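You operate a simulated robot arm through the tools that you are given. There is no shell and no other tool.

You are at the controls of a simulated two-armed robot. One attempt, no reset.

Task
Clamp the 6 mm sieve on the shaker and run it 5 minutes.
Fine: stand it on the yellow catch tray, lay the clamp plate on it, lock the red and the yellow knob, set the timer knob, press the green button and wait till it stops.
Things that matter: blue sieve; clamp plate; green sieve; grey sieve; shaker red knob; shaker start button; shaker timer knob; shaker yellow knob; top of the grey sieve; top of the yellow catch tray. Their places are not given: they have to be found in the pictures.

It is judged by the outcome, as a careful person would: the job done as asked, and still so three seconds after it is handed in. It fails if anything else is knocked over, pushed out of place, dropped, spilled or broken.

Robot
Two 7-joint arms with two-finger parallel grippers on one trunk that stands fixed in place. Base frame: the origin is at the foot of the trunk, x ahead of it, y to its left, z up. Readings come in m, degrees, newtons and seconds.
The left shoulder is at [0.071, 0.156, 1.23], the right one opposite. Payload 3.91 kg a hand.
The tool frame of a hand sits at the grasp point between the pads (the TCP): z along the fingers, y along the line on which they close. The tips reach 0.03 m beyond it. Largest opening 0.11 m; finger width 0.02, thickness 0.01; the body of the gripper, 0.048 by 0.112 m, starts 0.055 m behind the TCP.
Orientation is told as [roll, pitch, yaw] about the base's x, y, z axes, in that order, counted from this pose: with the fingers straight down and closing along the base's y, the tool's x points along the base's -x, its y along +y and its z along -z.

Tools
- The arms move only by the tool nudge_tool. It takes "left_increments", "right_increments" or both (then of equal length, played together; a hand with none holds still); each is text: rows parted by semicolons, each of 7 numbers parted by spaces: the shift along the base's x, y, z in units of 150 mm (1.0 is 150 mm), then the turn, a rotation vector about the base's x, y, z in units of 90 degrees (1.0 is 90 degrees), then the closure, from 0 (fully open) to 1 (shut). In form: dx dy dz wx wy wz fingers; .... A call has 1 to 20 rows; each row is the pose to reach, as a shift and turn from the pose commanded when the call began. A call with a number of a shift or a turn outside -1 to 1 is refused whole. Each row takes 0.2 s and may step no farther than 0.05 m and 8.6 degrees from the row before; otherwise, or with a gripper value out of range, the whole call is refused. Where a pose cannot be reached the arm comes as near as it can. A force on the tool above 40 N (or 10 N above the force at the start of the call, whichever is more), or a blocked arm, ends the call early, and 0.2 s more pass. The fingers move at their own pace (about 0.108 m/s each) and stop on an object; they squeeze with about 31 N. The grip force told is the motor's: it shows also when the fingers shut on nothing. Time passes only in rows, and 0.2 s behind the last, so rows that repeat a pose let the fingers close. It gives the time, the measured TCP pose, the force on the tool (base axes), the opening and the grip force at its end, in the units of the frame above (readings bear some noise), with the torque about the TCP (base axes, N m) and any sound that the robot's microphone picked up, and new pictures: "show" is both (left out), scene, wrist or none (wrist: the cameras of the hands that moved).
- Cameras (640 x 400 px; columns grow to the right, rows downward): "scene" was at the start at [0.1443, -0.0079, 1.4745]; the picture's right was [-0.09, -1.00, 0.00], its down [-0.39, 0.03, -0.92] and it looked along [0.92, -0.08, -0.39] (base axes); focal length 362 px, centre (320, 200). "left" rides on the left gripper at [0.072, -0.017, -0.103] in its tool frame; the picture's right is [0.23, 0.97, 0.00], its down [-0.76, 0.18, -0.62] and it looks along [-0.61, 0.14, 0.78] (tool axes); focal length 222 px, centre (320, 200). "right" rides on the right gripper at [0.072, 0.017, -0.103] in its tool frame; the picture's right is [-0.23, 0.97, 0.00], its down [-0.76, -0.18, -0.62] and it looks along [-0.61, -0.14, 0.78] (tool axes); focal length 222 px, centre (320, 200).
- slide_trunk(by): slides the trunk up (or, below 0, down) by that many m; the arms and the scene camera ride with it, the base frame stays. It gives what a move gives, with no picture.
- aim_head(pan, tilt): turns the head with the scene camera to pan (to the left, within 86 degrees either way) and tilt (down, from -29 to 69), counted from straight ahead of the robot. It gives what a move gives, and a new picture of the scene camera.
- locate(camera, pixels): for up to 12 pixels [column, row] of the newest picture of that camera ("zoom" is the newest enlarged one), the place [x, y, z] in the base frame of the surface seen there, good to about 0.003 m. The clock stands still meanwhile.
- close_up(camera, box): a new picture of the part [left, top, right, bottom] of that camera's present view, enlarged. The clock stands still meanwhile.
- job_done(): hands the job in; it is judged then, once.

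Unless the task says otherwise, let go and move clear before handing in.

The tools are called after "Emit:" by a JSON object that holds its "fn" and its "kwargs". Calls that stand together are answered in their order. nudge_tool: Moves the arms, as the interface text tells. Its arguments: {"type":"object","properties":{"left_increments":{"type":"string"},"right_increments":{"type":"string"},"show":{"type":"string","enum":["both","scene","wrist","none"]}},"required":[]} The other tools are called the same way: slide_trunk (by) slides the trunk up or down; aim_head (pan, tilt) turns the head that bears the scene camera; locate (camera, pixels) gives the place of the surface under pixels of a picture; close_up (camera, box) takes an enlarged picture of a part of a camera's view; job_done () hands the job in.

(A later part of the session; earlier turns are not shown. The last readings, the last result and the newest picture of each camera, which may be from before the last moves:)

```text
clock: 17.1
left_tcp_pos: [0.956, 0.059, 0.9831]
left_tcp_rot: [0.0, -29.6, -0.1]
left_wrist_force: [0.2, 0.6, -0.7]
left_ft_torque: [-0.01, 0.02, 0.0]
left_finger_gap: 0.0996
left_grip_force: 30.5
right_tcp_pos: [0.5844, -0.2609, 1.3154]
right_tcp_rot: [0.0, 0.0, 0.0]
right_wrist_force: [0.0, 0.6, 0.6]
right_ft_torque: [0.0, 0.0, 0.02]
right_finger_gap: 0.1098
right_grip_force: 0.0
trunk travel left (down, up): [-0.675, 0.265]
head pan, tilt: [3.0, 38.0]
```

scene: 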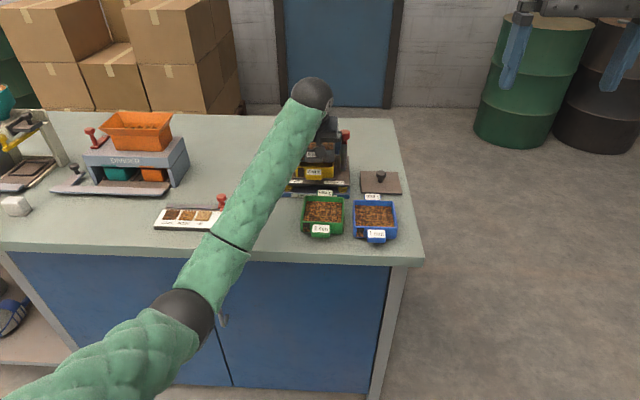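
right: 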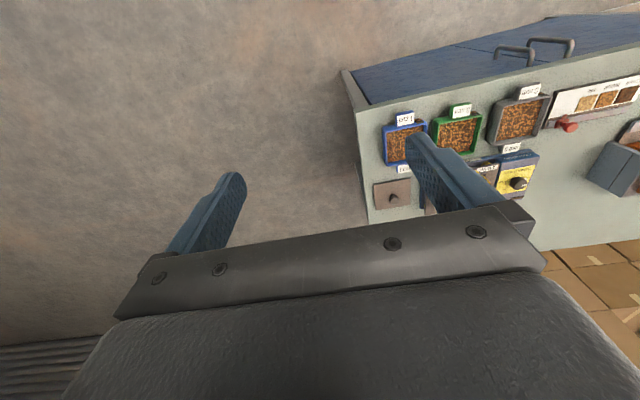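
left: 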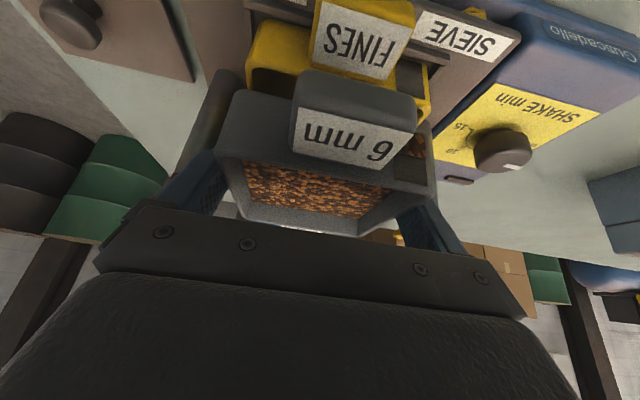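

Emit:
{"fn": "nudge_tool", "kwargs": {"left_increments": "0 0 -0.007 0 0 0 1; 0 0 -0.013 0 0 0 1; 0 0 -0.013 0 0 0 1", "show": "both"}}

Emit:
{"fn": "close_up", "kwargs": {"camera": "left", "box": [200, 0, 460, 240]}}

Emit:
{"fn": "close_up", "kwargs": {"camera": "scene", "box": [280, 130, 360, 190]}}

```text
clock: 17.9
left_tcp_pos: [0.9566, 0.059, 0.9805]
left_tcp_rot: [0.0, -29.7, -0.1]
left_wrist_force: [0.8, -0.3, -1.2]
left_ft_torque: [0.02, 0.02, 0.01]
left_finger_gap: 0.0998
left_grip_force: 31.3
right_tcp_pos: [0.5852, -0.2609, 1.3163]
right_tcp_rot: [0.0, 0.0, 0.1]
right_wrist_force: [1.0, -0.7, -0.7]
right_ft_torque: [-0.03, 0.01, 0.03]
right_finger_gap: 0.1102
right_grip_force: 0.1
trunk travel left (down, up): [-0.675, 0.265]
head pan, tilt: [3.0, 38.0]
```

scene: 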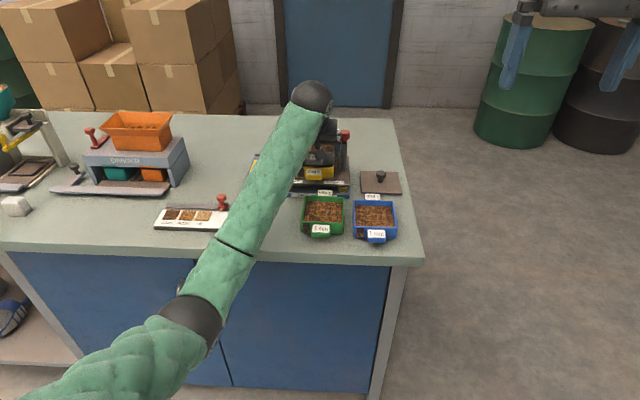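
left: 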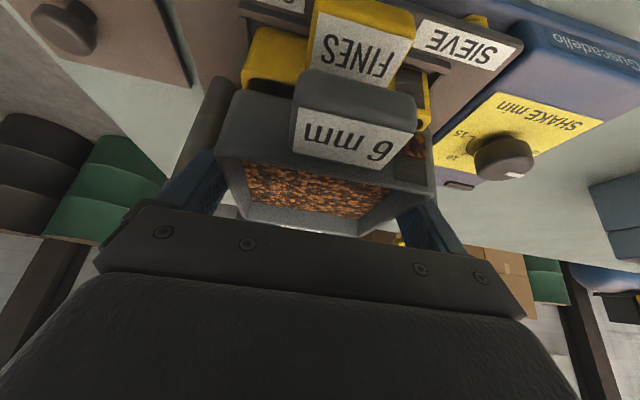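

```text
1.67 times, centred on (330, 120) of left
```

zoom: 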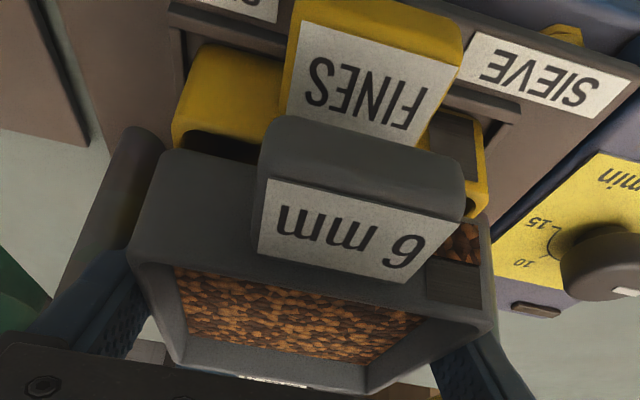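

```text
6.67 times, centred on (320, 160) of scene
```

zoom: 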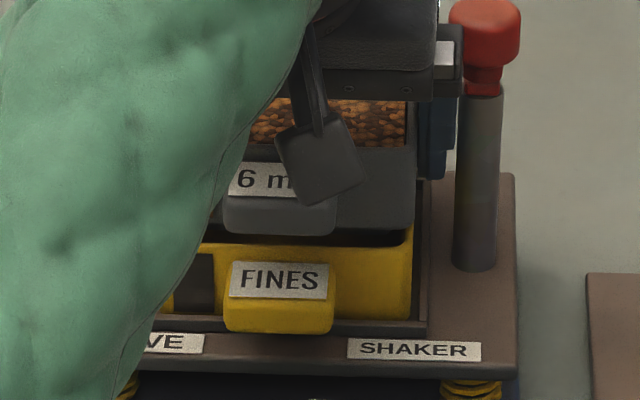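

A dark gap still shows between the sieve bottom (zoom row ~230) and the tray rim (row ~247). I'll measure it.

Emit:
{"fn": "locate", "kwargs": {"camera": "zoom", "pixels": [[375, 160], [375, 215], [375, 222], [375, 228], [375, 234], [375, 240], [375, 246], [375, 252], [375, 260], [375, 300], [410, 220], [408, 250]]}}

```text
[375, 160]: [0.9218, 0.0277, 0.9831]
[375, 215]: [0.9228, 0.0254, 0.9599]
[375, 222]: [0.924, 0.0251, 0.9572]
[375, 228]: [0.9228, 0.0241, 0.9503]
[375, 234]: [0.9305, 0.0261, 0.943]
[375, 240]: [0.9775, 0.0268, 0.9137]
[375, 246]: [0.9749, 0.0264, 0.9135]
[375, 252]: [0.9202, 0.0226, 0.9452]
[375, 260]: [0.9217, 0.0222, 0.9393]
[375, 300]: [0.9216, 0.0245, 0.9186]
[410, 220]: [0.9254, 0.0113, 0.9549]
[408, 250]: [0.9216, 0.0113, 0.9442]
```

The sieve has an inset foot (at 0.943), while its outer wall bottom is at ~0.949, 4–5 mm above the tray rim, so it nests. I'll keep lowering slowly.

Emit:
{"fn": "nudge_tool", "kwargs": {"left_increments": "0 0 -0.007 0 0 0 1; 0 0 -0.014 0 0 0 1; 0 0 -0.014 0 0 0 1", "show": "none"}}

Emit:
{"fn": "nudge_tool", "kwargs": {"left_increments": "0 0 -0.005 0 0 0 1; 0 0 -0.01 0 0 0 1; 0 0 -0.01 0 0 0 1", "show": "none"}}

```text
clock: 18.7
left_tcp_pos: [0.9559, 0.0598, 0.9797]
left_tcp_rot: [0.0, -29.6, -0.1]
left_wrist_force: [0.0, 1.2, -1.6]
left_ft_torque: [-0.01, -0.01, 0.02]
left_finger_gap: 0.0997
left_grip_force: 30.8
right_tcp_pos: [0.5855, -0.2593, 1.3148]
right_tcp_rot: [0.1, 0.0, -0.1]
right_wrist_force: [-0.7, 0.3, 0.2]
right_ft_torque: [-0.02, 0.01, 0.01]
right_finger_gap: 0.11
right_grip_force: 0.0
trunk travel left (down, up): [-0.675, 0.265]
head pan, tilt: [3.0, 38.0]
```

```text
clock: 19.5
left_tcp_pos: [0.9555, 0.0593, 0.9772]
left_tcp_rot: [0.2, -29.7, -0.2]
left_wrist_force: [1.4, 0.6, 2.2]
left_ft_torque: [0.16, -0.07, -0.05]
left_finger_gap: 0.0997
left_grip_force: 30.7
right_tcp_pos: [0.5848, -0.2605, 1.3158]
right_tcp_rot: [-0.1, 0.0, 0.0]
right_wrist_force: [-0.3, 0.2, 0.0]
right_ft_torque: [-0.01, 0.0, -0.01]
right_finger_gap: 0.1103
right_grip_force: 0.1
trunk travel left (down, up): [-0.675, 0.265]
head pan, tilt: [3.0, 38.0]
```

Contact begins (Fz +2.2 N, torque +0.16 about x, so on the +y side). I'll look at whether it is seated or catching.

Emit:
{"fn": "close_up", "kwargs": {"camera": "scene", "box": [280, 130, 360, 190]}}

Emit:
{"fn": "close_up", "kwargs": {"camera": "left", "box": [200, 0, 460, 240]}}

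Emit:
{"fn": "close_up", "kwargs": {"camera": "right", "box": [360, 80, 560, 220]}}

```text
6.67 times, centred on (320, 160) of scene
```

zoom: 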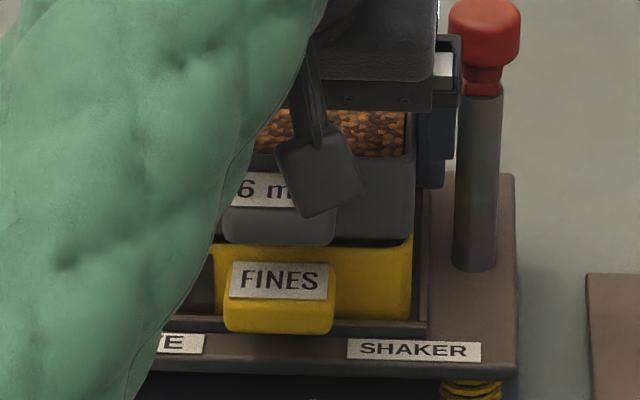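

```text
1.67 times, centred on (330, 120) of left
```

zoom: 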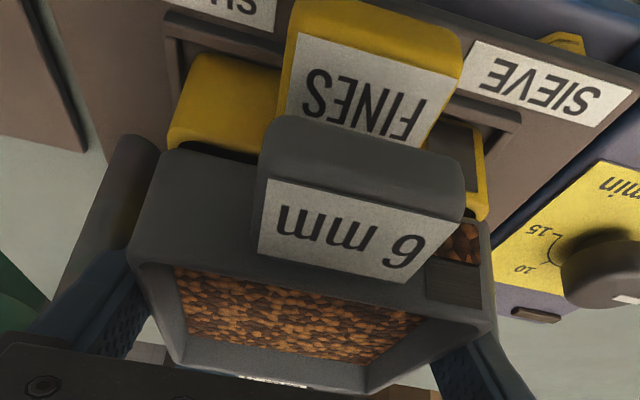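

```text
2.86 times, centred on (460, 150) of right
```

zoom: 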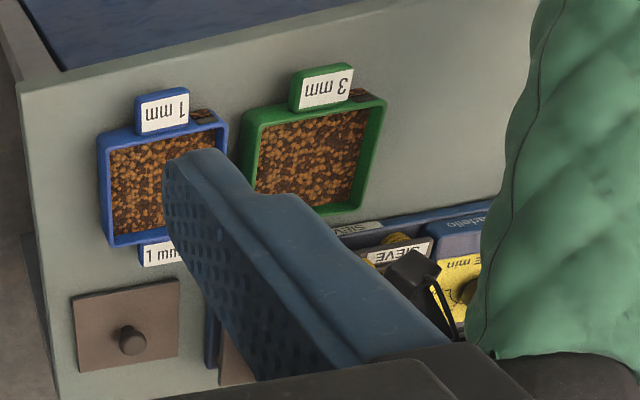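

Nearly seated: sieve wall bottom at zoom row ~240, rim at ~246. I'll go down another 1.5 mm.

Emit:
{"fn": "nudge_tool", "kwargs": {"left_increments": "0 0 -0.005 0 0 0 1; 0 0 -0.01 0 0 0 1; 0 0 -0.01 0 0 0 1", "show": "none"}}

Emit:
{"fn": "close_up", "kwargs": {"camera": "scene", "box": [280, 130, 360, 190]}}

Emit:
{"fn": "close_up", "kwargs": {"camera": "left", "box": [200, 0, 460, 240]}}

```text
clock: 20.3
left_tcp_pos: [0.9549, 0.0599, 0.9767]
left_tcp_rot: [0.1, -29.8, -0.1]
left_wrist_force: [1.1, -0.1, 8.8]
left_ft_torque: [0.48, -0.06, 0.03]
left_finger_gap: 0.0996
left_grip_force: 30.9
right_tcp_pos: [0.5837, -0.2596, 1.3158]
right_tcp_rot: [0.0, 0.0, 0.0]
right_wrist_force: [0.3, -0.7, -0.8]
right_ft_torque: [0.01, -0.03, -0.02]
right_finger_gap: 0.1098
right_grip_force: 0.1
trunk travel left (down, up): [-0.675, 0.265]
head pan, tilt: [3.0, 38.0]
```

```text
6.67 times, centred on (320, 160) of scene
```

zoom: 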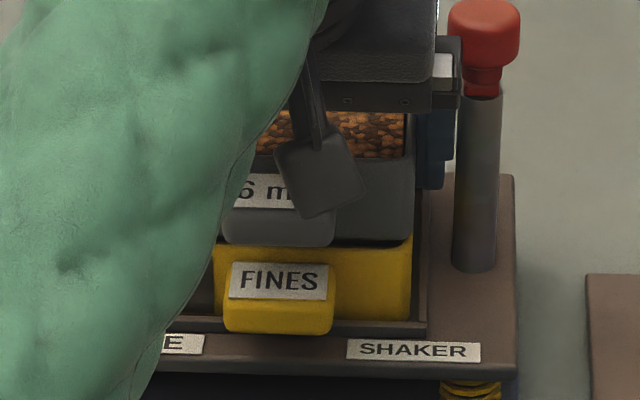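

```text
1.67 times, centred on (330, 120) of left
```

zoom: 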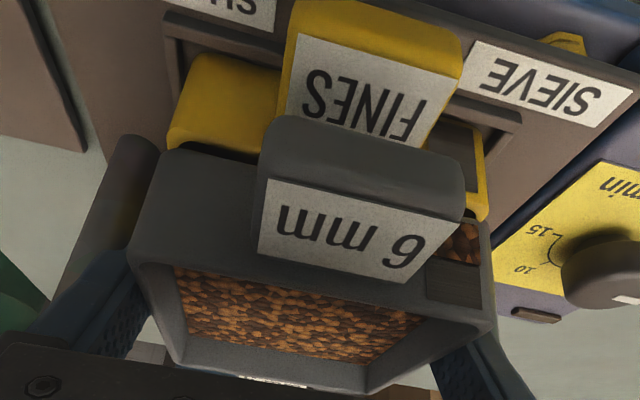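

Force is 8.8 N with the load on the +y edge (torque 0.48). I'll measure the remaining gap along the front.

Emit:
{"fn": "close_up", "kwargs": {"camera": "scene", "box": [305, 150, 345, 180]}}

Emit:
{"fn": "close_up", "kwargs": {"camera": "left", "box": [250, 10, 430, 150]}}

```text
13.33 times, centred on (325, 165) of scene
```

zoom: 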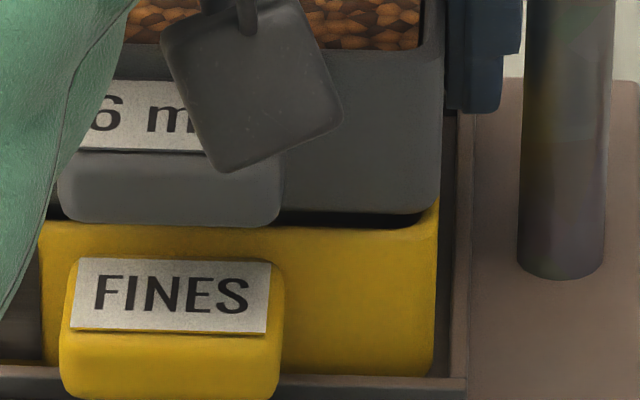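

```text
2.86 times, centred on (340, 80) of left
```

zoom: 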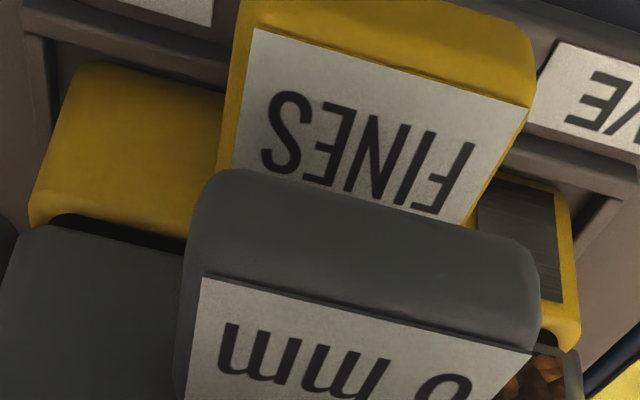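

There's a dark gap at the front right (zoom 360,218) while the left edge is loaded, so the sieve may be a bit too far to +y. I'll lift 2 mm, shift 1.5 mm to −y, and lower again to compare.

Emit:
{"fn": "nudge_tool", "kwargs": {"left_increments": "0 0 0.014 0 0 0 1; 0 -0.01 0.014 0 0 0 1; 0 -0.01 0.004 0 0 0 1; 0 -0.01 -0.003 0 0 0 1; 0 -0.01 -0.003 0 0 0 1", "show": "none"}}

Emit:
{"fn": "close_up", "kwargs": {"camera": "scene", "box": [305, 150, 345, 180]}}

```text
clock: 21.5
left_tcp_pos: [0.9549, 0.0579, 0.9759]
left_tcp_rot: [0.0, -29.7, -0.1]
left_wrist_force: [5.3, 2.2, 16.0]
left_ft_torque: [0.93, -0.24, -0.28]
left_finger_gap: 0.0998
left_grip_force: 30.8
right_tcp_pos: [0.5837, -0.2611, 1.3151]
right_tcp_rot: [0.0, -0.1, 0.0]
right_wrist_force: [-0.5, 0.5, 0.5]
right_ft_torque: [0.0, 0.01, 0.0]
right_finger_gap: 0.1101
right_grip_force: 0.0
trunk travel left (down, up): [-0.675, 0.265]
head pan, tilt: [3.0, 38.0]
```

```text
13.33 times, centred on (325, 165) of scene
```

zoom: 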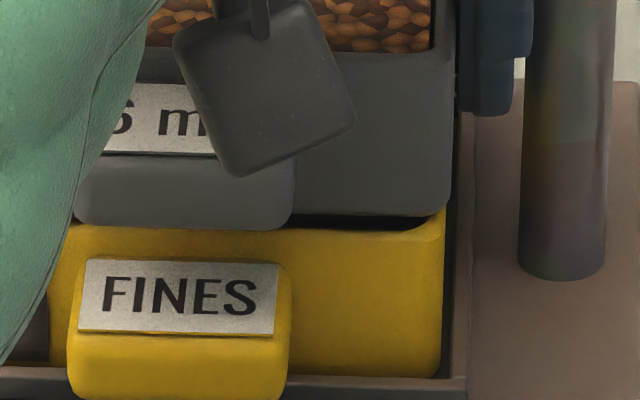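

The tray shifted ~1.7 mm with the sieve: the foot is nested in the tray, and the left fingertip seems to bear on the tray's left rim. I'll unload by 2 mm, shift back +2.5 mm in y, lower lightly, and look.

Emit:
{"fn": "nudge_tool", "kwargs": {"left_increments": "0 0 0.012 0 0 0 1; 0 0 0.02 0 0 0 1; 0 0.008 0.02 0 0 0 1; 0 0.016 0.02 0 0 0 1; 0 0.016 0.012 0 0 0 1; 0 0.016 0.008 0 0 0 1; 0 0.016 0.008 0 0 0 1", "show": "none"}}

Emit:
{"fn": "close_up", "kwargs": {"camera": "scene", "box": [305, 150, 345, 180]}}

Emit:
{"fn": "close_up", "kwargs": {"camera": "left", "box": [250, 10, 430, 150]}}

```text
clock: 23.1
left_tcp_pos: [0.9552, 0.0592, 0.9765]
left_tcp_rot: [0.1, -29.7, -0.1]
left_wrist_force: [2.0, -1.9, 8.6]
left_ft_torque: [0.38, -0.08, -0.09]
left_finger_gap: 0.0995
left_grip_force: 31.6
right_tcp_pos: [0.5839, -0.2599, 1.3157]
right_tcp_rot: [0.0, 0.0, 0.1]
right_wrist_force: [-0.1, 0.3, -0.3]
right_ft_torque: [-0.03, -0.02, 0.03]
right_finger_gap: 0.1102
right_grip_force: 0.2
trunk travel left (down, up): [-0.675, 0.265]
head pan, tilt: [3.0, 38.0]
```

```text
13.33 times, centred on (325, 165) of scene
```

zoom: 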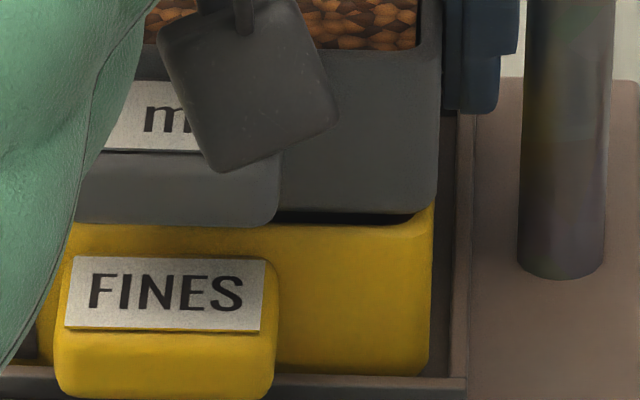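

```text
2.86 times, centred on (340, 80) of left
```

zoom: 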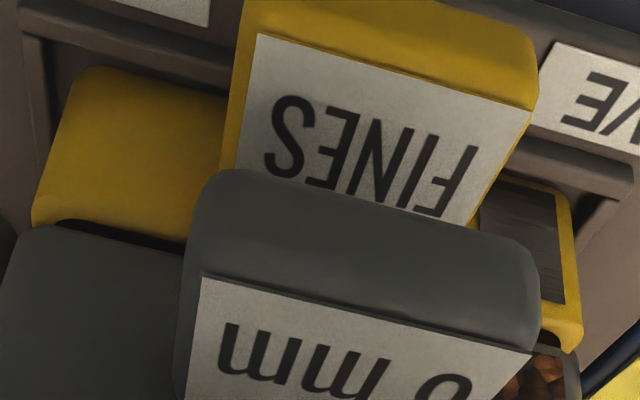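

Emit:
{"fn": "locate", "kwargs": {"camera": "zoom", "pixels": [[45, 200], [575, 325], [565, 320], [15, 260], [570, 365], [578, 370], [100, 225], [100, 245], [545, 325], [545, 345], [150, 240], [560, 340]]}}

Emit:
{"fn": "locate", "kwargs": {"camera": "left", "pixels": [[428, 112], [430, 118], [432, 125], [436, 160], [436, 190], [236, 80], [222, 90], [217, 110], [217, 150], [422, 128]]}}

```text
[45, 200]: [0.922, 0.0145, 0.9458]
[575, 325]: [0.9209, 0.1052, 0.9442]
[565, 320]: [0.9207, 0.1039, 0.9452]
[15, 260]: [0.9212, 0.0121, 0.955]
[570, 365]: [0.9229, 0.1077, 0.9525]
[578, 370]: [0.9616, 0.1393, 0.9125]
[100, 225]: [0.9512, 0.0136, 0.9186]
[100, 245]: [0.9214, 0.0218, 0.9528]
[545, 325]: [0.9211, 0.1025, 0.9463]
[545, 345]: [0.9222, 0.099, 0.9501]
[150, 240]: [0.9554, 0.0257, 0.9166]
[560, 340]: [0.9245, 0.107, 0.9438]
```

```text
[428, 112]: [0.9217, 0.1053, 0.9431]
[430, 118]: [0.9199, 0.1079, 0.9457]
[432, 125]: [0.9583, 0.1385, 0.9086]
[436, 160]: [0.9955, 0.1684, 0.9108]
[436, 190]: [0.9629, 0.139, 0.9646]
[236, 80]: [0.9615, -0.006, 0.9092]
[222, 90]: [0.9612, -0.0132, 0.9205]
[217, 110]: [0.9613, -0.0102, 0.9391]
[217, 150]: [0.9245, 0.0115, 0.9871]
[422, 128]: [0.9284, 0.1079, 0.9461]
```

The fingertips (z≈0.9455) are exactly at the tray rim height, so the left tip rests on the rim while the sieve hangs ~2–3 mm above its seat. I'll raise 1 mm to unload, then open slightly to let it settle.

Emit:
{"fn": "nudge_tool", "kwargs": {"left_increments": "0 0 0.008 0 0 0 1; 0 0 0.008 0 0 0 1", "show": "none"}}

```text
clock: 23.7
left_tcp_pos: [0.9561, 0.0596, 0.977]
left_tcp_rot: [0.1, -29.6, -0.1]
left_wrist_force: [-0.6, -1.7, 1.6]
left_ft_torque: [0.05, 0.01, 0.02]
left_finger_gap: 0.0994
left_grip_force: 31.1
right_tcp_pos: [0.5847, -0.2609, 1.3163]
right_tcp_rot: [0.0, 0.1, -0.1]
right_wrist_force: [1.1, -0.1, -0.2]
right_ft_torque: [0.0, -0.04, -0.03]
right_finger_gap: 0.1099
right_grip_force: 0.1
trunk travel left (down, up): [-0.675, 0.265]
head pan, tilt: [3.0, 38.0]
```

Now nearly unloaded (Fz 1.6 N). I'll open by about 2.5 mm per side.

Emit:
{"fn": "nudge_tool", "kwargs": {"left_increments": "0 0 0.002 0 0 0 0.06; 0 0 0.002 0 0 0 0.05; 0 0 0.002 0 0 0 0.05", "show": "wrist"}}

Emit:
{"fn": "close_up", "kwargs": {"camera": "scene", "box": [280, 130, 360, 190]}}

Emit:
{"fn": "close_up", "kwargs": {"camera": "left", "box": [200, 0, 460, 240]}}

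```text
clock: 24.5
left_tcp_pos: [0.9552, 0.0596, 0.9776]
left_tcp_rot: [0.1, -29.7, -0.2]
left_wrist_force: [0.2, -0.9, -1.4]
left_ft_torque: [-0.03, 0.04, 0.03]
left_finger_gap: 0.1039
left_grip_force: 0.0
right_tcp_pos: [0.5845, -0.2609, 1.317]
right_tcp_rot: [0.0, 0.1, -0.1]
right_wrist_force: [0.7, 0.2, 0.2]
right_ft_torque: [0.01, -0.02, -0.04]
right_finger_gap: 0.11
right_grip_force: 0.0
trunk travel left (down, up): [-0.675, 0.265]
head pan, tilt: [3.0, 38.0]
```

left: 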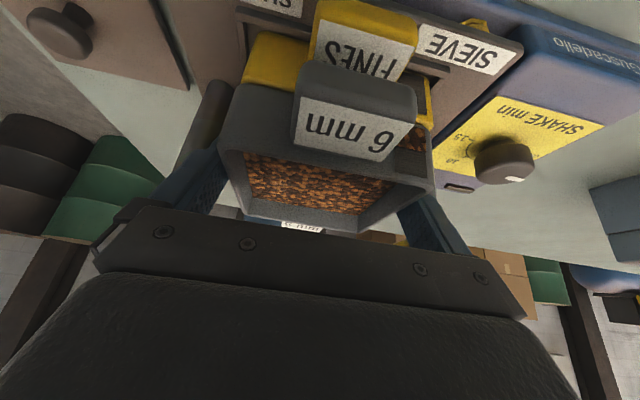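

```text
6.67 times, centred on (320, 160) of scene
```

zoom: 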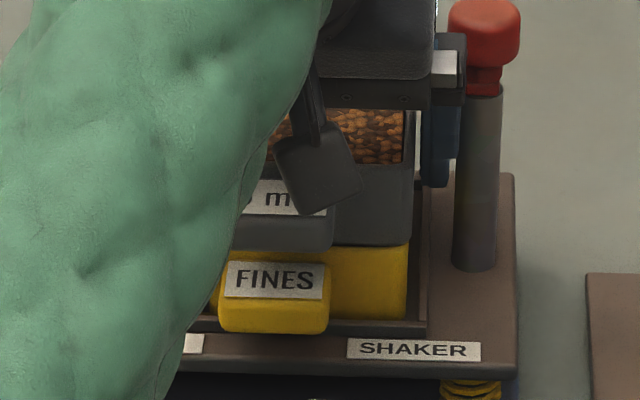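

```text
1.67 times, centred on (330, 120) of left
```

zoom: 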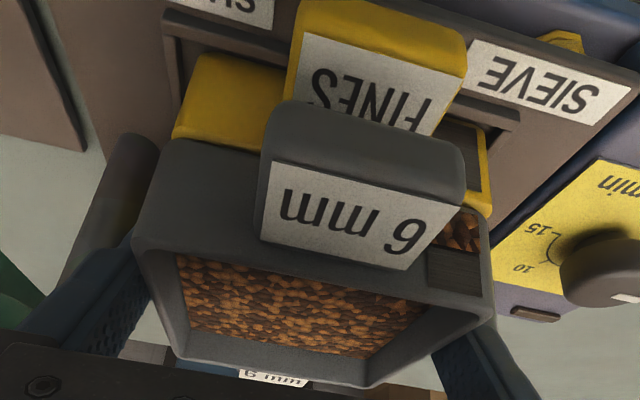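

The sieve has settled flush on the tray (no gap at zoom row 243). I'll withdraw straight back along −x.

Emit:
{"fn": "nudge_tool", "kwargs": {"left_increments": "-0.03 0 0 0 0 0 0.05; -0.1 0 0 0 0 0 0.05; -0.2 0 0 0 0 0 0.05; -0.33 0 0 0 0 0 0.05; -0.5 0 0 0 0 0 0.03; -0.7 0 0 0 0 0 0; -0.9 0 0 0 0 0 0; -1 0 0.2 0 0 0 0; -1 0 0.5 0 0 0 0; -1 0 0.8 0 0 0 0; -1 0 1 0 0 0 0", "show": "both"}}

```text
clock: 26.9
left_tcp_pos: [0.8065, 0.0583, 1.1278]
left_tcp_rot: [0.1, -29.7, -0.1]
left_wrist_force: [-0.1, -1.0, 0.0]
left_ft_torque: [-0.02, -0.03, 0.05]
left_finger_gap: 0.1097
left_grip_force: 0.1
right_tcp_pos: [0.5841, -0.2627, 1.3159]
right_tcp_rot: [0.0, 0.0, 0.0]
right_wrist_force: [-1.0, -0.2, -0.5]
right_ft_torque: [0.01, -0.01, -0.01]
right_finger_gap: 0.1101
right_grip_force: 0.1
trunk travel left (down, up): [-0.675, 0.265]
head pan, tilt: [3.0, 38.0]
```

scene: 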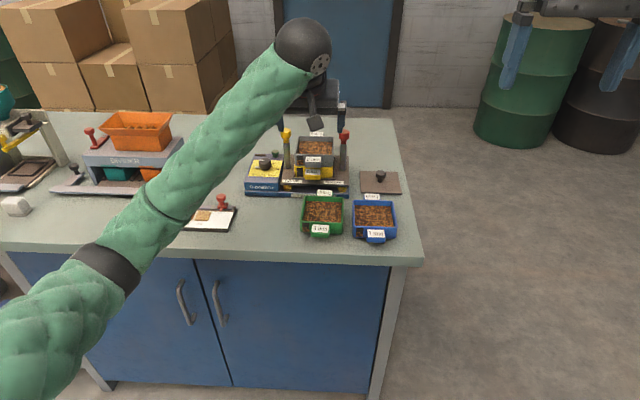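
left: 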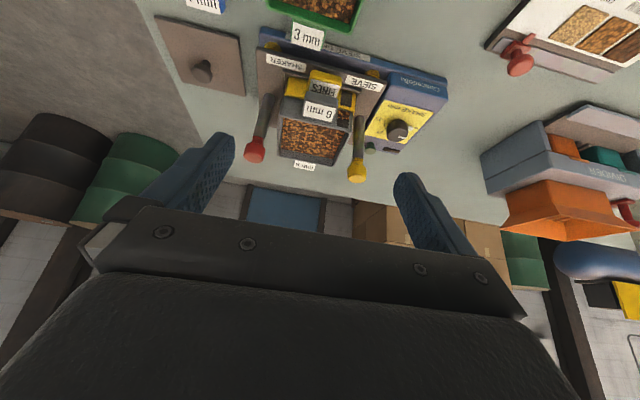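

The sieve stands on the tray (scene 315,155). I'll take the left hand aside, then look closely at the stack and the clamp knobs.

Emit:
{"fn": "nudge_tool", "kwargs": {"left_increments": "-0.1 0.2 0.1 0 0 0 0; -0.2 0.45 0.2 0 0 0 0; -0.3 0.7 0.3 0 0 0 0; -0.5 0.9 0.4 0 0 0 0; -0.7 1 0.5 0 0 0 0; -0.7 1 0.5 0 0 0 0", "show": "scene"}}

Emit:
{"fn": "close_up", "kwargs": {"camera": "scene", "box": [270, 115, 370, 195]}}

Emit:
{"fn": "close_up", "kwargs": {"camera": "left", "box": [110, 0, 400, 190]}}

```text
clock: 28.3
left_tcp_pos: [0.702, 0.2108, 1.202]
left_tcp_rot: [0.1, -29.6, -0.1]
left_wrist_force: [0.7, -0.4, 0.9]
left_ft_torque: [0.01, -0.03, 0.0]
left_finger_gap: 0.1101
left_grip_force: 0.1
right_tcp_pos: [0.5854, -0.2604, 1.3157]
right_tcp_rot: [0.0, 0.1, -0.1]
right_wrist_force: [-0.3, -1.0, 1.3]
right_ft_torque: [-0.04, -0.01, 0.01]
right_finger_gap: 0.11
right_grip_force: 0.0
trunk travel left (down, up): [-0.675, 0.265]
head pan, tilt: [3.0, 38.0]
```

scene: 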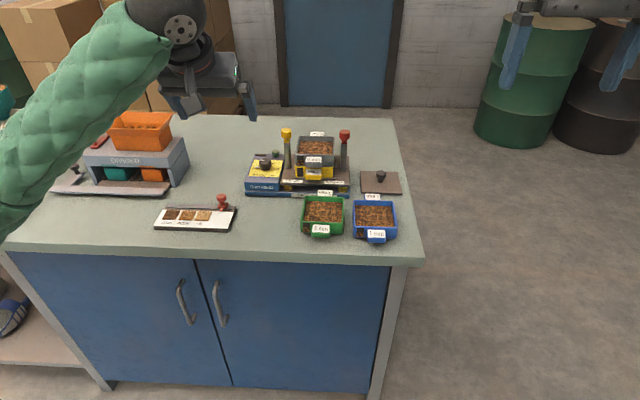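

```text
5.00 times, centred on (320, 155) of scene
```

zoom: 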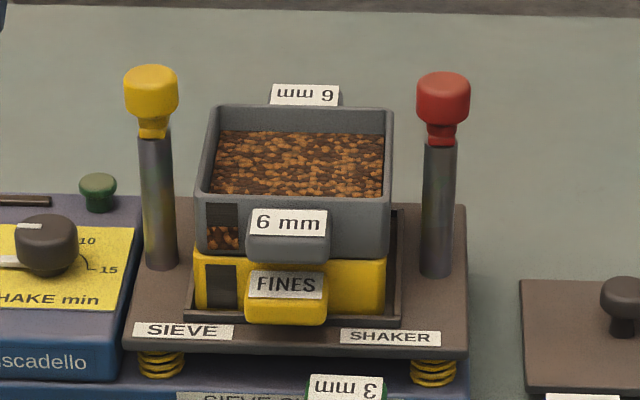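

```text
2.11 times, centred on (255, 95) of left
```

zoom: 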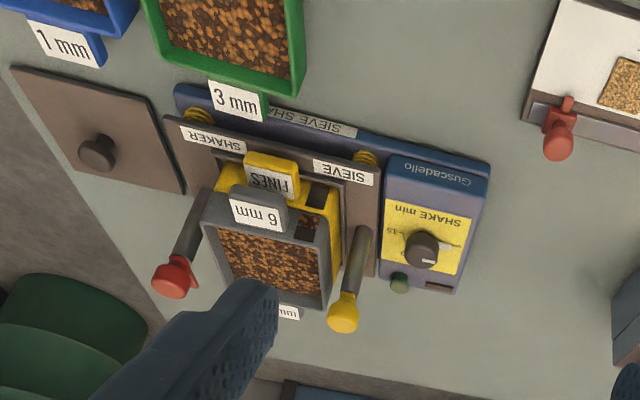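

The sieve sits squarely on the tray. I'll measure the plate, its knob, the clamp knobs and the sieve rim.

Emit:
{"fn": "close_up", "kwargs": {"camera": "scene", "box": [350, 160, 410, 205]}}

Emit:
{"fn": "locate", "kwargs": {"camera": "zoom", "pixels": [[120, 130], [530, 130], [120, 320], [550, 320], [330, 160], [330, 140], [330, 220], [300, 170], [360, 170], [110, 220], [545, 220], [330, 345]]}}

```text
8.89 times, centred on (380, 182) of scene
```

zoom: 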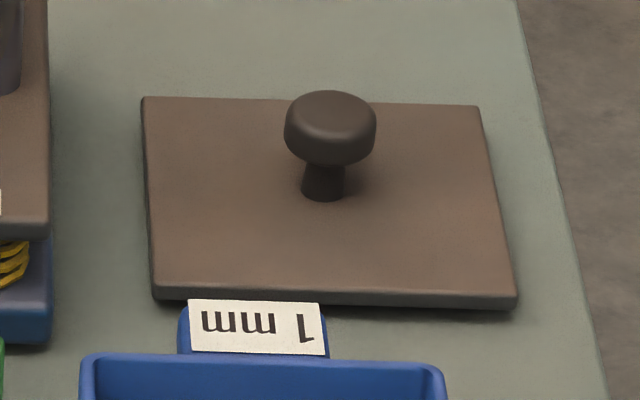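

```text
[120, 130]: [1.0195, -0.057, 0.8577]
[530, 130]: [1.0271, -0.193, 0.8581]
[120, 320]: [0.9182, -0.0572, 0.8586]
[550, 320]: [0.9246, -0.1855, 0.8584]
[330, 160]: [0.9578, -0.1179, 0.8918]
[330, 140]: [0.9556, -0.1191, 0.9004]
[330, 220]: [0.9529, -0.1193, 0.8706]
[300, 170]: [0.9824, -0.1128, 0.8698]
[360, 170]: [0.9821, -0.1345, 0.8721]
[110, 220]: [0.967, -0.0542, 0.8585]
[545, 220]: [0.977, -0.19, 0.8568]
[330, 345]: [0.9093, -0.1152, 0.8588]
```

Emit:
{"fn": "locate", "kwargs": {"camera": "zoom", "pixels": [[148, 102], [474, 110], [157, 284], [510, 292], [330, 105], [330, 120], [300, 110], [362, 110], [330, 95], [290, 130], [370, 130], [322, 190]]}}

Emit:
{"fn": "locate", "kwargs": {"camera": "scene", "pixels": [[303, 137], [330, 137], [300, 152], [330, 153], [298, 145], [333, 146], [286, 132], [345, 133], [286, 141], [344, 143], [290, 150], [340, 150]]}}

Emit:
{"fn": "close_up", "kwargs": {"camera": "scene", "box": [330, 122, 358, 150]}}

Emit:
{"fn": "close_up", "kwargs": {"camera": "scene", "box": [274, 122, 302, 150]}}

Emit:
{"fn": "close_up", "kwargs": {"camera": "left", "box": [170, 80, 310, 170]}}

```text
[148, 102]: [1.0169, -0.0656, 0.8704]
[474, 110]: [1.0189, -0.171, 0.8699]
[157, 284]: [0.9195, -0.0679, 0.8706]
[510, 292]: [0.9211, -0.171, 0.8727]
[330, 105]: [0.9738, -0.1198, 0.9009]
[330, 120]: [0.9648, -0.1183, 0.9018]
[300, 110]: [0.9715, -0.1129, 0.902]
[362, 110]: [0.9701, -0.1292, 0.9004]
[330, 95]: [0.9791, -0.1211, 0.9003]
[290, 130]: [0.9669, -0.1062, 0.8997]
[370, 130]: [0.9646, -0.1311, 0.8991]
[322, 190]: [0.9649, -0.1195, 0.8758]
```

```text
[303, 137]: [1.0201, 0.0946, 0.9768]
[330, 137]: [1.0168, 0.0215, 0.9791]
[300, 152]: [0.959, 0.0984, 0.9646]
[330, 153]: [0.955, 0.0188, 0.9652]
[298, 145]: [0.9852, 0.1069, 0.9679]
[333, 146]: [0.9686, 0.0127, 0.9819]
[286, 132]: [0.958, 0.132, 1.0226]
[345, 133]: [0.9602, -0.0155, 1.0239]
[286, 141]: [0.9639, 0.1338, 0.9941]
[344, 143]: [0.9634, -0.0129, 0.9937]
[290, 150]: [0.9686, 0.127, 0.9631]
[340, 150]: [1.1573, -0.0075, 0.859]
```

```text
14.29 times, centred on (344, 136) of scene
```

zoom: 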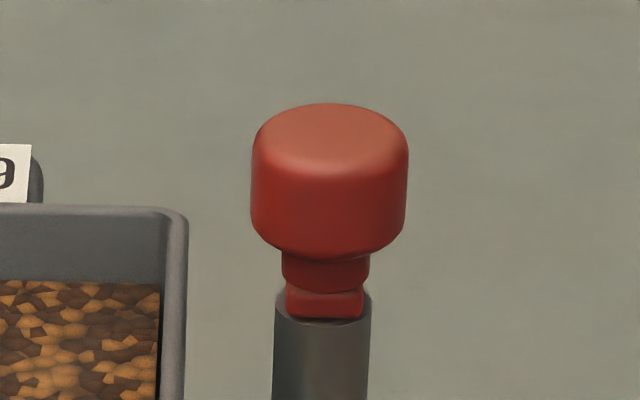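

```text
14.29 times, centred on (288, 136) of scene
```

zoom: 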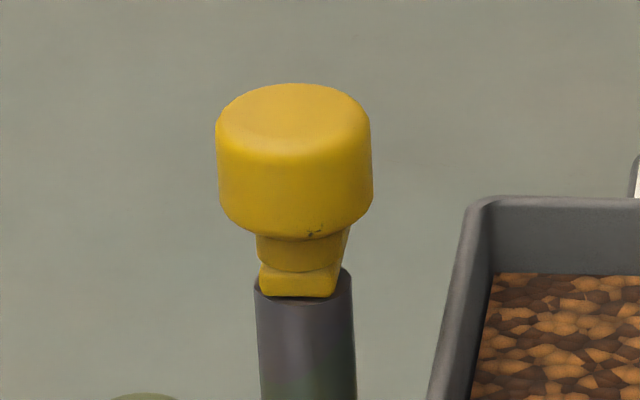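

```text
4.44 times, centred on (240, 125) of left
```

zoom: 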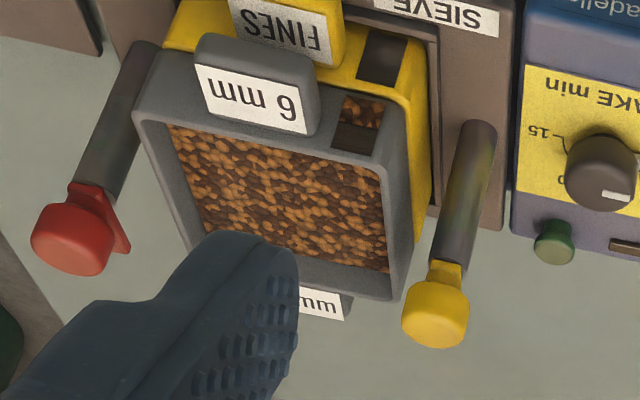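

The clamp bars under the knobs point back (+x; the red one shows at left-zoom (125,235)), so they will likely need a quarter turn inwards. The plate centre is (0.969,−0.119) and its knob top is at 0.901. I'll bring the right hand over the plate knob, pitched 30° for reach.

Emit:
{"fn": "nudge_tool", "kwargs": {"right_increments": "0.2 0.12 -0.08 0 -0.067 0 0; 0.4 0.24 -0.16 0 -0.133 0 0; 0.6 0.36 -0.24 0 -0.2 0 0; 0.8 0.48 -0.32 0 -0.267 0 0; 1 0.6 -0.4 0 -0.333 0 0; 1 0.6 -0.4 0 -0.333 0 0", "show": "none"}}

Emit:
{"fn": "nudge_tool", "kwargs": {"right_increments": "0.25 0.1 -0.15 0 0 0 0; 0.5 0.2 -0.3 0 0 0 0; 0.75 0.3 -0.45 0 0 0 0; 1 0.34 -0.6 0 0 0 0; 1 0.34 -0.6 0 0 0 0", "show": "both"}}

```text
clock: 29.7
left_tcp_pos: [0.7012, 0.2101, 1.2019]
left_tcp_rot: [0.1, -29.8, -0.2]
left_wrist_force: [-0.1, 1.1, 0.1]
left_ft_torque: [0.01, 0.02, -0.01]
left_finger_gap: 0.11
left_grip_force: 0.0
right_tcp_pos: [0.7346, -0.1715, 1.2559]
right_tcp_rot: [-0.1, -30.0, 0.0]
right_wrist_force: [-0.5, 0.7, -0.2]
right_ft_torque: [-0.02, -0.01, -0.02]
right_finger_gap: 0.1104
right_grip_force: 0.1
trunk travel left (down, up): [-0.675, 0.265]
head pan, tilt: [3.0, 38.0]
```

```text
clock: 30.9
left_tcp_pos: [0.7006, 0.2105, 1.2031]
left_tcp_rot: [0.0, -29.8, -0.1]
left_wrist_force: [-0.4, -0.6, -0.1]
left_ft_torque: [0.0, 0.0, 0.02]
left_finger_gap: 0.11
left_grip_force: 0.1
right_tcp_pos: [0.8829, -0.1187, 1.1662]
right_tcp_rot: [0.0, -29.9, 0.0]
right_wrist_force: [-0.1, 1.0, 0.3]
right_ft_torque: [0.02, -0.03, 0.02]
right_finger_gap: 0.11
right_grip_force: 0.1
trunk travel left (down, up): [-0.675, 0.265]
head pan, tilt: [3.0, 38.0]
```

scene: 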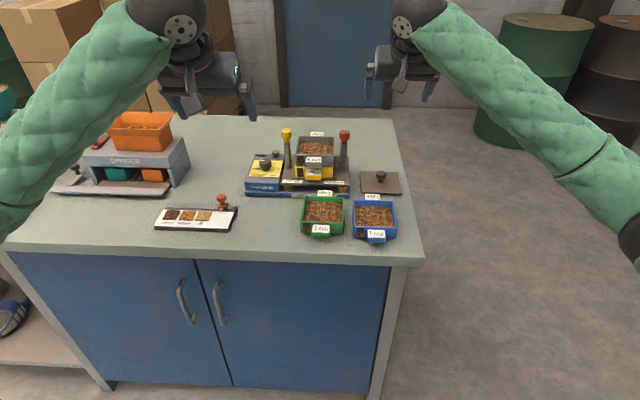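
right: 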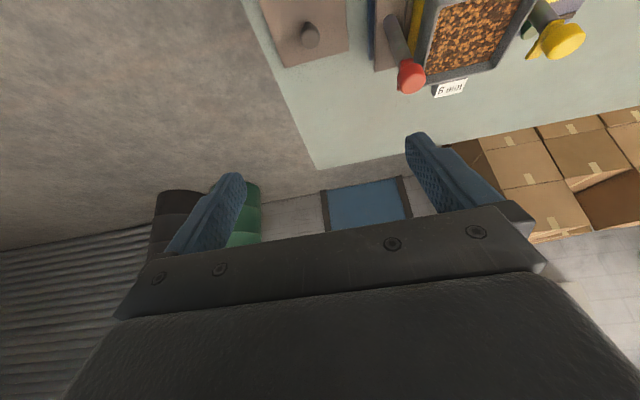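

The right camera now sees the stack and clamp knobs (408,75 and 560,40). I'll enlarge to see the lever bars.

Emit:
{"fn": "close_up", "kwargs": {"camera": "right", "box": [360, 0, 600, 110]}}

Emit:
{"fn": "close_up", "kwargs": {"camera": "right", "box": [250, 0, 400, 90]}}

```text
2.67 times, centred on (480, 55) of right
```

zoom: 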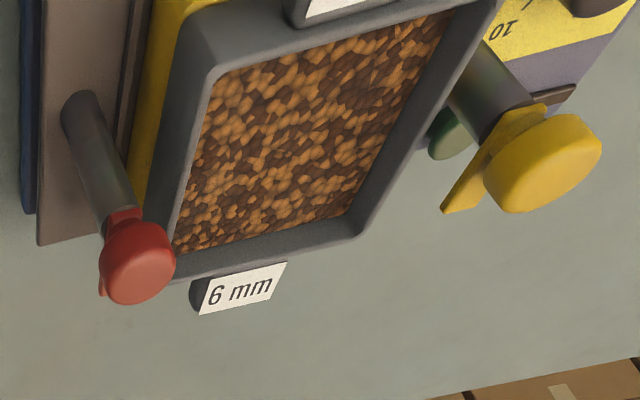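

```text
4.27 times, centred on (325, 45) of right
```

zoom: 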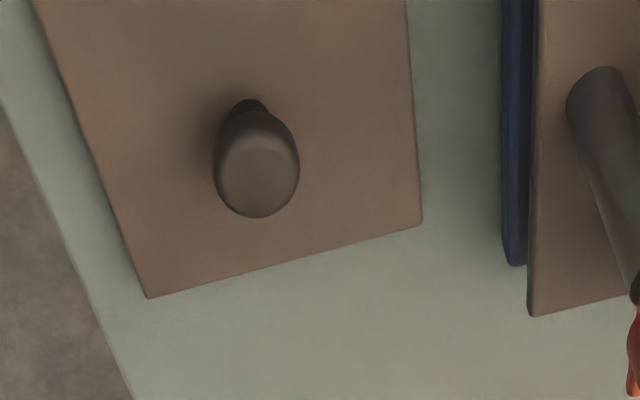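

Both lever bars (yellow at zoom (490,160)) point backwards, so red must turn counter-clockwise and yellow clockwise to point over the plate. Now I'll lower the right hand above the plate knob.

Emit:
{"fn": "nudge_tool", "kwargs": {"right_increments": "0.12 0 -0.2 0 0 0 0.2; 0.24 0 -0.4 0 0 0 0.4; 0.36 0 -0.6 0 0 0 0.5; 0.48 0 -0.8 0 0 0 0.5; 0.52 0 -1 0 0 0 0.5; 0.52 0 -1.0 0 0 0 0.5", "show": "both"}}

Emit:
{"fn": "close_up", "kwargs": {"camera": "right", "box": [180, 60, 480, 250]}}

```text
clock: 32.3
left_tcp_pos: [0.7002, 0.2105, 1.2024]
left_tcp_rot: [-0.1, -29.7, 0.0]
left_wrist_force: [-0.9, -0.2, -0.1]
left_ft_torque: [0.01, -0.01, 0.02]
left_finger_gap: 0.1101
left_grip_force: 0.1
right_tcp_pos: [0.9617, -0.1208, 1.0149]
right_tcp_rot: [0.0, -30.0, 0.1]
right_wrist_force: [0.5, 0.1, -0.8]
right_ft_torque: [0.01, -0.01, 0.02]
right_finger_gap: 0.055
right_grip_force: 0.1
trunk travel left (down, up): [-0.675, 0.265]
head pan, tilt: [3.0, 38.0]
```

scene: 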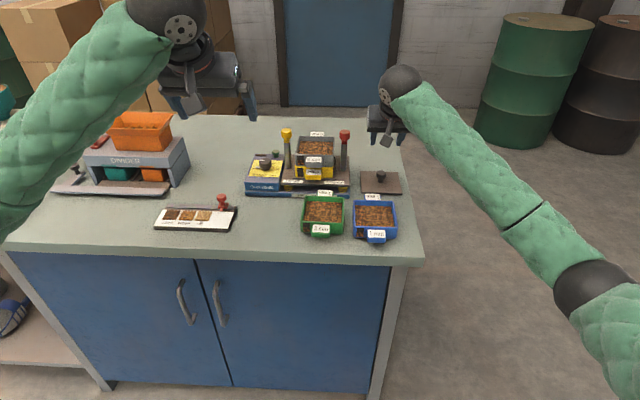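
right: 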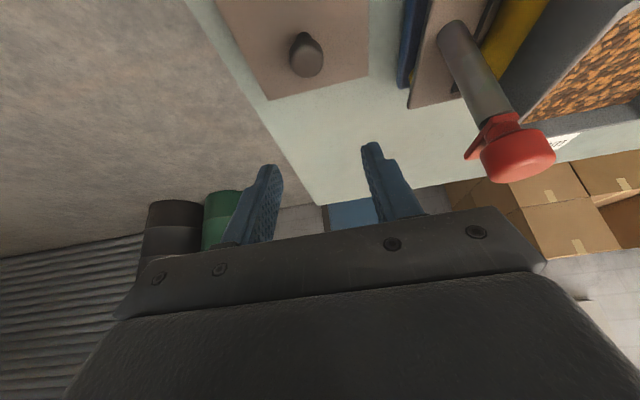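

```text
2.11 times, centred on (330, 155) of right
```

zoom: 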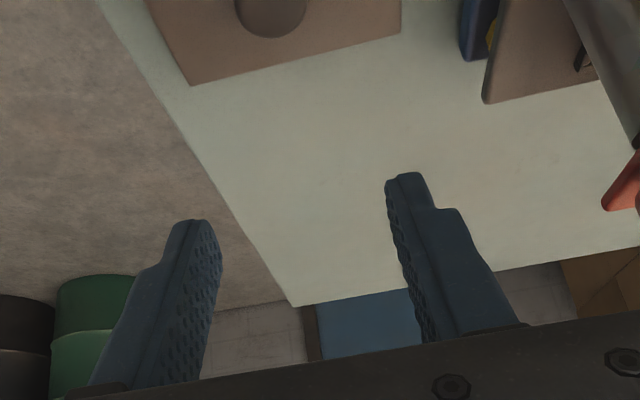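

The fingers line up with the plate knob. I'll lower to z=0.905, keeping the tips just above the plate.

Emit:
{"fn": "nudge_tool", "kwargs": {"right_increments": "0 0 -0.25 0 0 0 0.5; 0 0 -0.5 0 0 0 0.5; 0 0 -0.65 0 0 0 0.5; 0 0 -0.725 0 0 0 0.5; 0 0 -0.725 0 0 0 0.5", "show": "both"}}

Emit:
{"fn": "close_up", "kwargs": {"camera": "right", "box": [180, 60, 480, 250]}}

Emit:
{"fn": "close_up", "kwargs": {"camera": "scene", "box": [345, 140, 415, 205]}}

```text
clock: 33.5
left_tcp_pos: [0.7013, 0.2104, 1.2019]
left_tcp_rot: [0.0, -29.8, -0.1]
left_wrist_force: [0.0, 0.5, -0.2]
left_ft_torque: [0.02, -0.01, 0.01]
left_finger_gap: 0.11
left_grip_force: 0.1
right_tcp_pos: [0.9634, -0.1213, 0.9072]
right_tcp_rot: [0.0, -29.9, 0.0]
right_wrist_force: [0.0, -0.2, -0.3]
right_ft_torque: [-0.02, 0.0, -0.01]
right_finger_gap: 0.055
right_grip_force: 0.1
trunk travel left (down, up): [-0.675, 0.265]
head pan, tilt: [3.0, 38.0]
```

scene: 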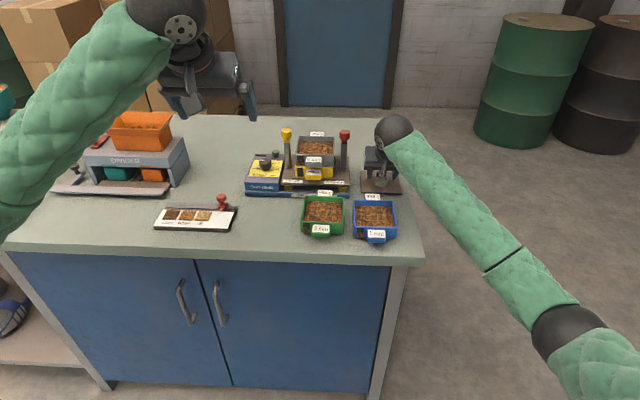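
right: 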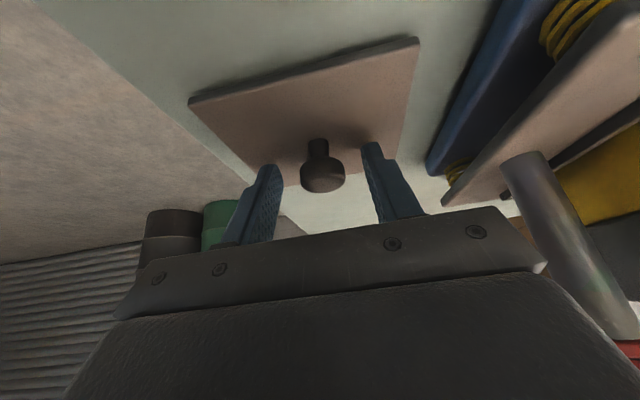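

```text
2.11 times, centred on (330, 155) of right
```

zoom: 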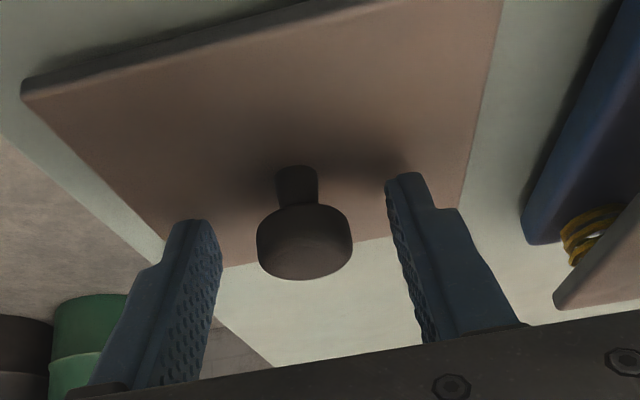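

```text
6.15 times, centred on (380, 172) of scene
```

zoom: 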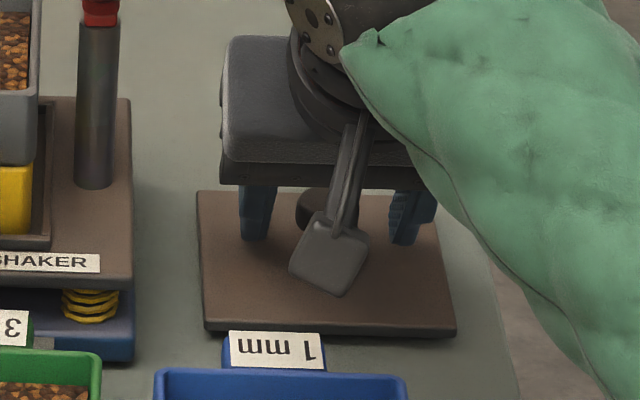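

The knob is between the fingertips. I'll close the right gripper on it.

Emit:
{"fn": "nudge_tool", "kwargs": {"right_increments": "0 0 0 0 0 0 0.8; 0 0 0 0 0 0 1; 0 0 0 0 0 0 1; 0 0 0 0 0 0 1", "show": "wrist"}}

```text
clock: 34.5
left_tcp_pos: [0.7015, 0.2102, 1.2026]
left_tcp_rot: [0.0, -29.7, -0.1]
left_wrist_force: [-0.3, -0.1, -0.7]
left_ft_torque: [-0.01, 0.02, 0.04]
left_finger_gap: 0.11
left_grip_force: 0.0
right_tcp_pos: [0.9628, -0.1223, 0.9081]
right_tcp_rot: [0.0, -29.9, -0.1]
right_wrist_force: [0.6, 0.3, -0.3]
right_ft_torque: [0.01, -0.04, 0.0]
right_finger_gap: 0.0271
right_grip_force: 31.3
trunk travel left (down, up): [-0.675, 0.265]
head pan, tilt: [3.0, 38.0]
```

right: 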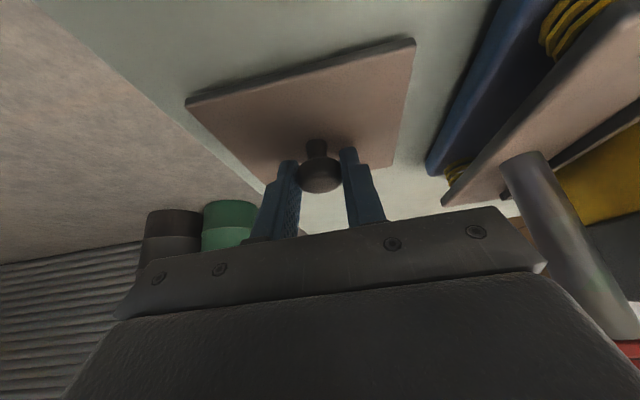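

Knob held (gap 0.027, 31 N). I'll lift the plate 0.15 m and check that it stays level.

Emit:
{"fn": "nudge_tool", "kwargs": {"right_increments": "0 0 0.05 0 0 0 1; 0 0 0.15 0 0 0 1; 0 0 0.3 0 0 0 1; 0 0 0.5 0 0 0 1; 0 0 0.7 0 0 0 1; 0 0 0.9 0 0 0 1; 0 0 1 0 0 0 1; 0 0 1 0 0 0 1", "show": "both"}}

Emit:
{"fn": "close_up", "kwargs": {"camera": "scene", "box": [330, 80, 430, 180]}}

```text
clock: 36.3
left_tcp_pos: [0.701, 0.2096, 1.2023]
left_tcp_rot: [0.1, -29.6, -0.2]
left_wrist_force: [0.2, -0.4, 0.0]
left_ft_torque: [0.01, -0.03, -0.02]
left_finger_gap: 0.1101
left_grip_force: 0.0
right_tcp_pos: [0.9629, -0.1207, 1.0561]
right_tcp_rot: [0.1, -29.9, 0.0]
right_wrist_force: [0.7, -0.4, -2.1]
right_ft_torque: [0.0, -0.01, 0.04]
right_finger_gap: 0.0271
right_grip_force: 30.3
trunk travel left (down, up): [-0.675, 0.265]
head pan, tilt: [3.0, 38.0]
```

scene: 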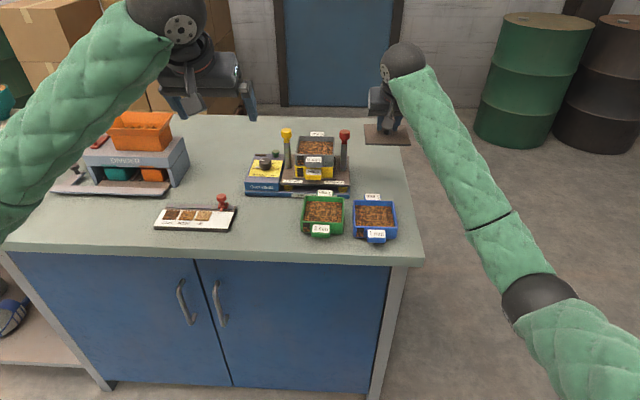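
right: 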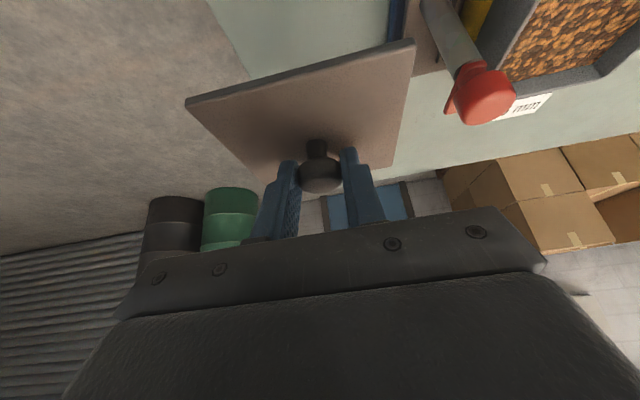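

```text
4.00 times, centred on (380, 130) of scene
```

zoom: 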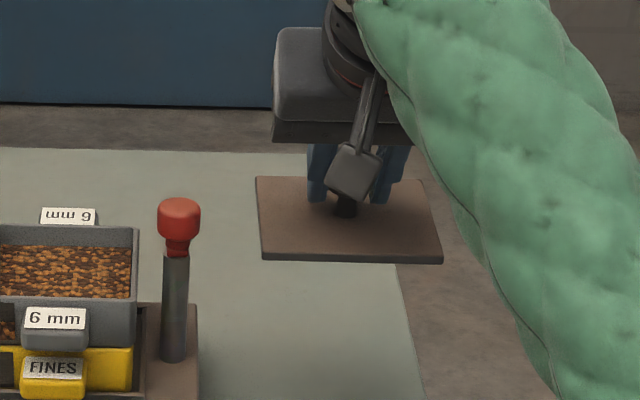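

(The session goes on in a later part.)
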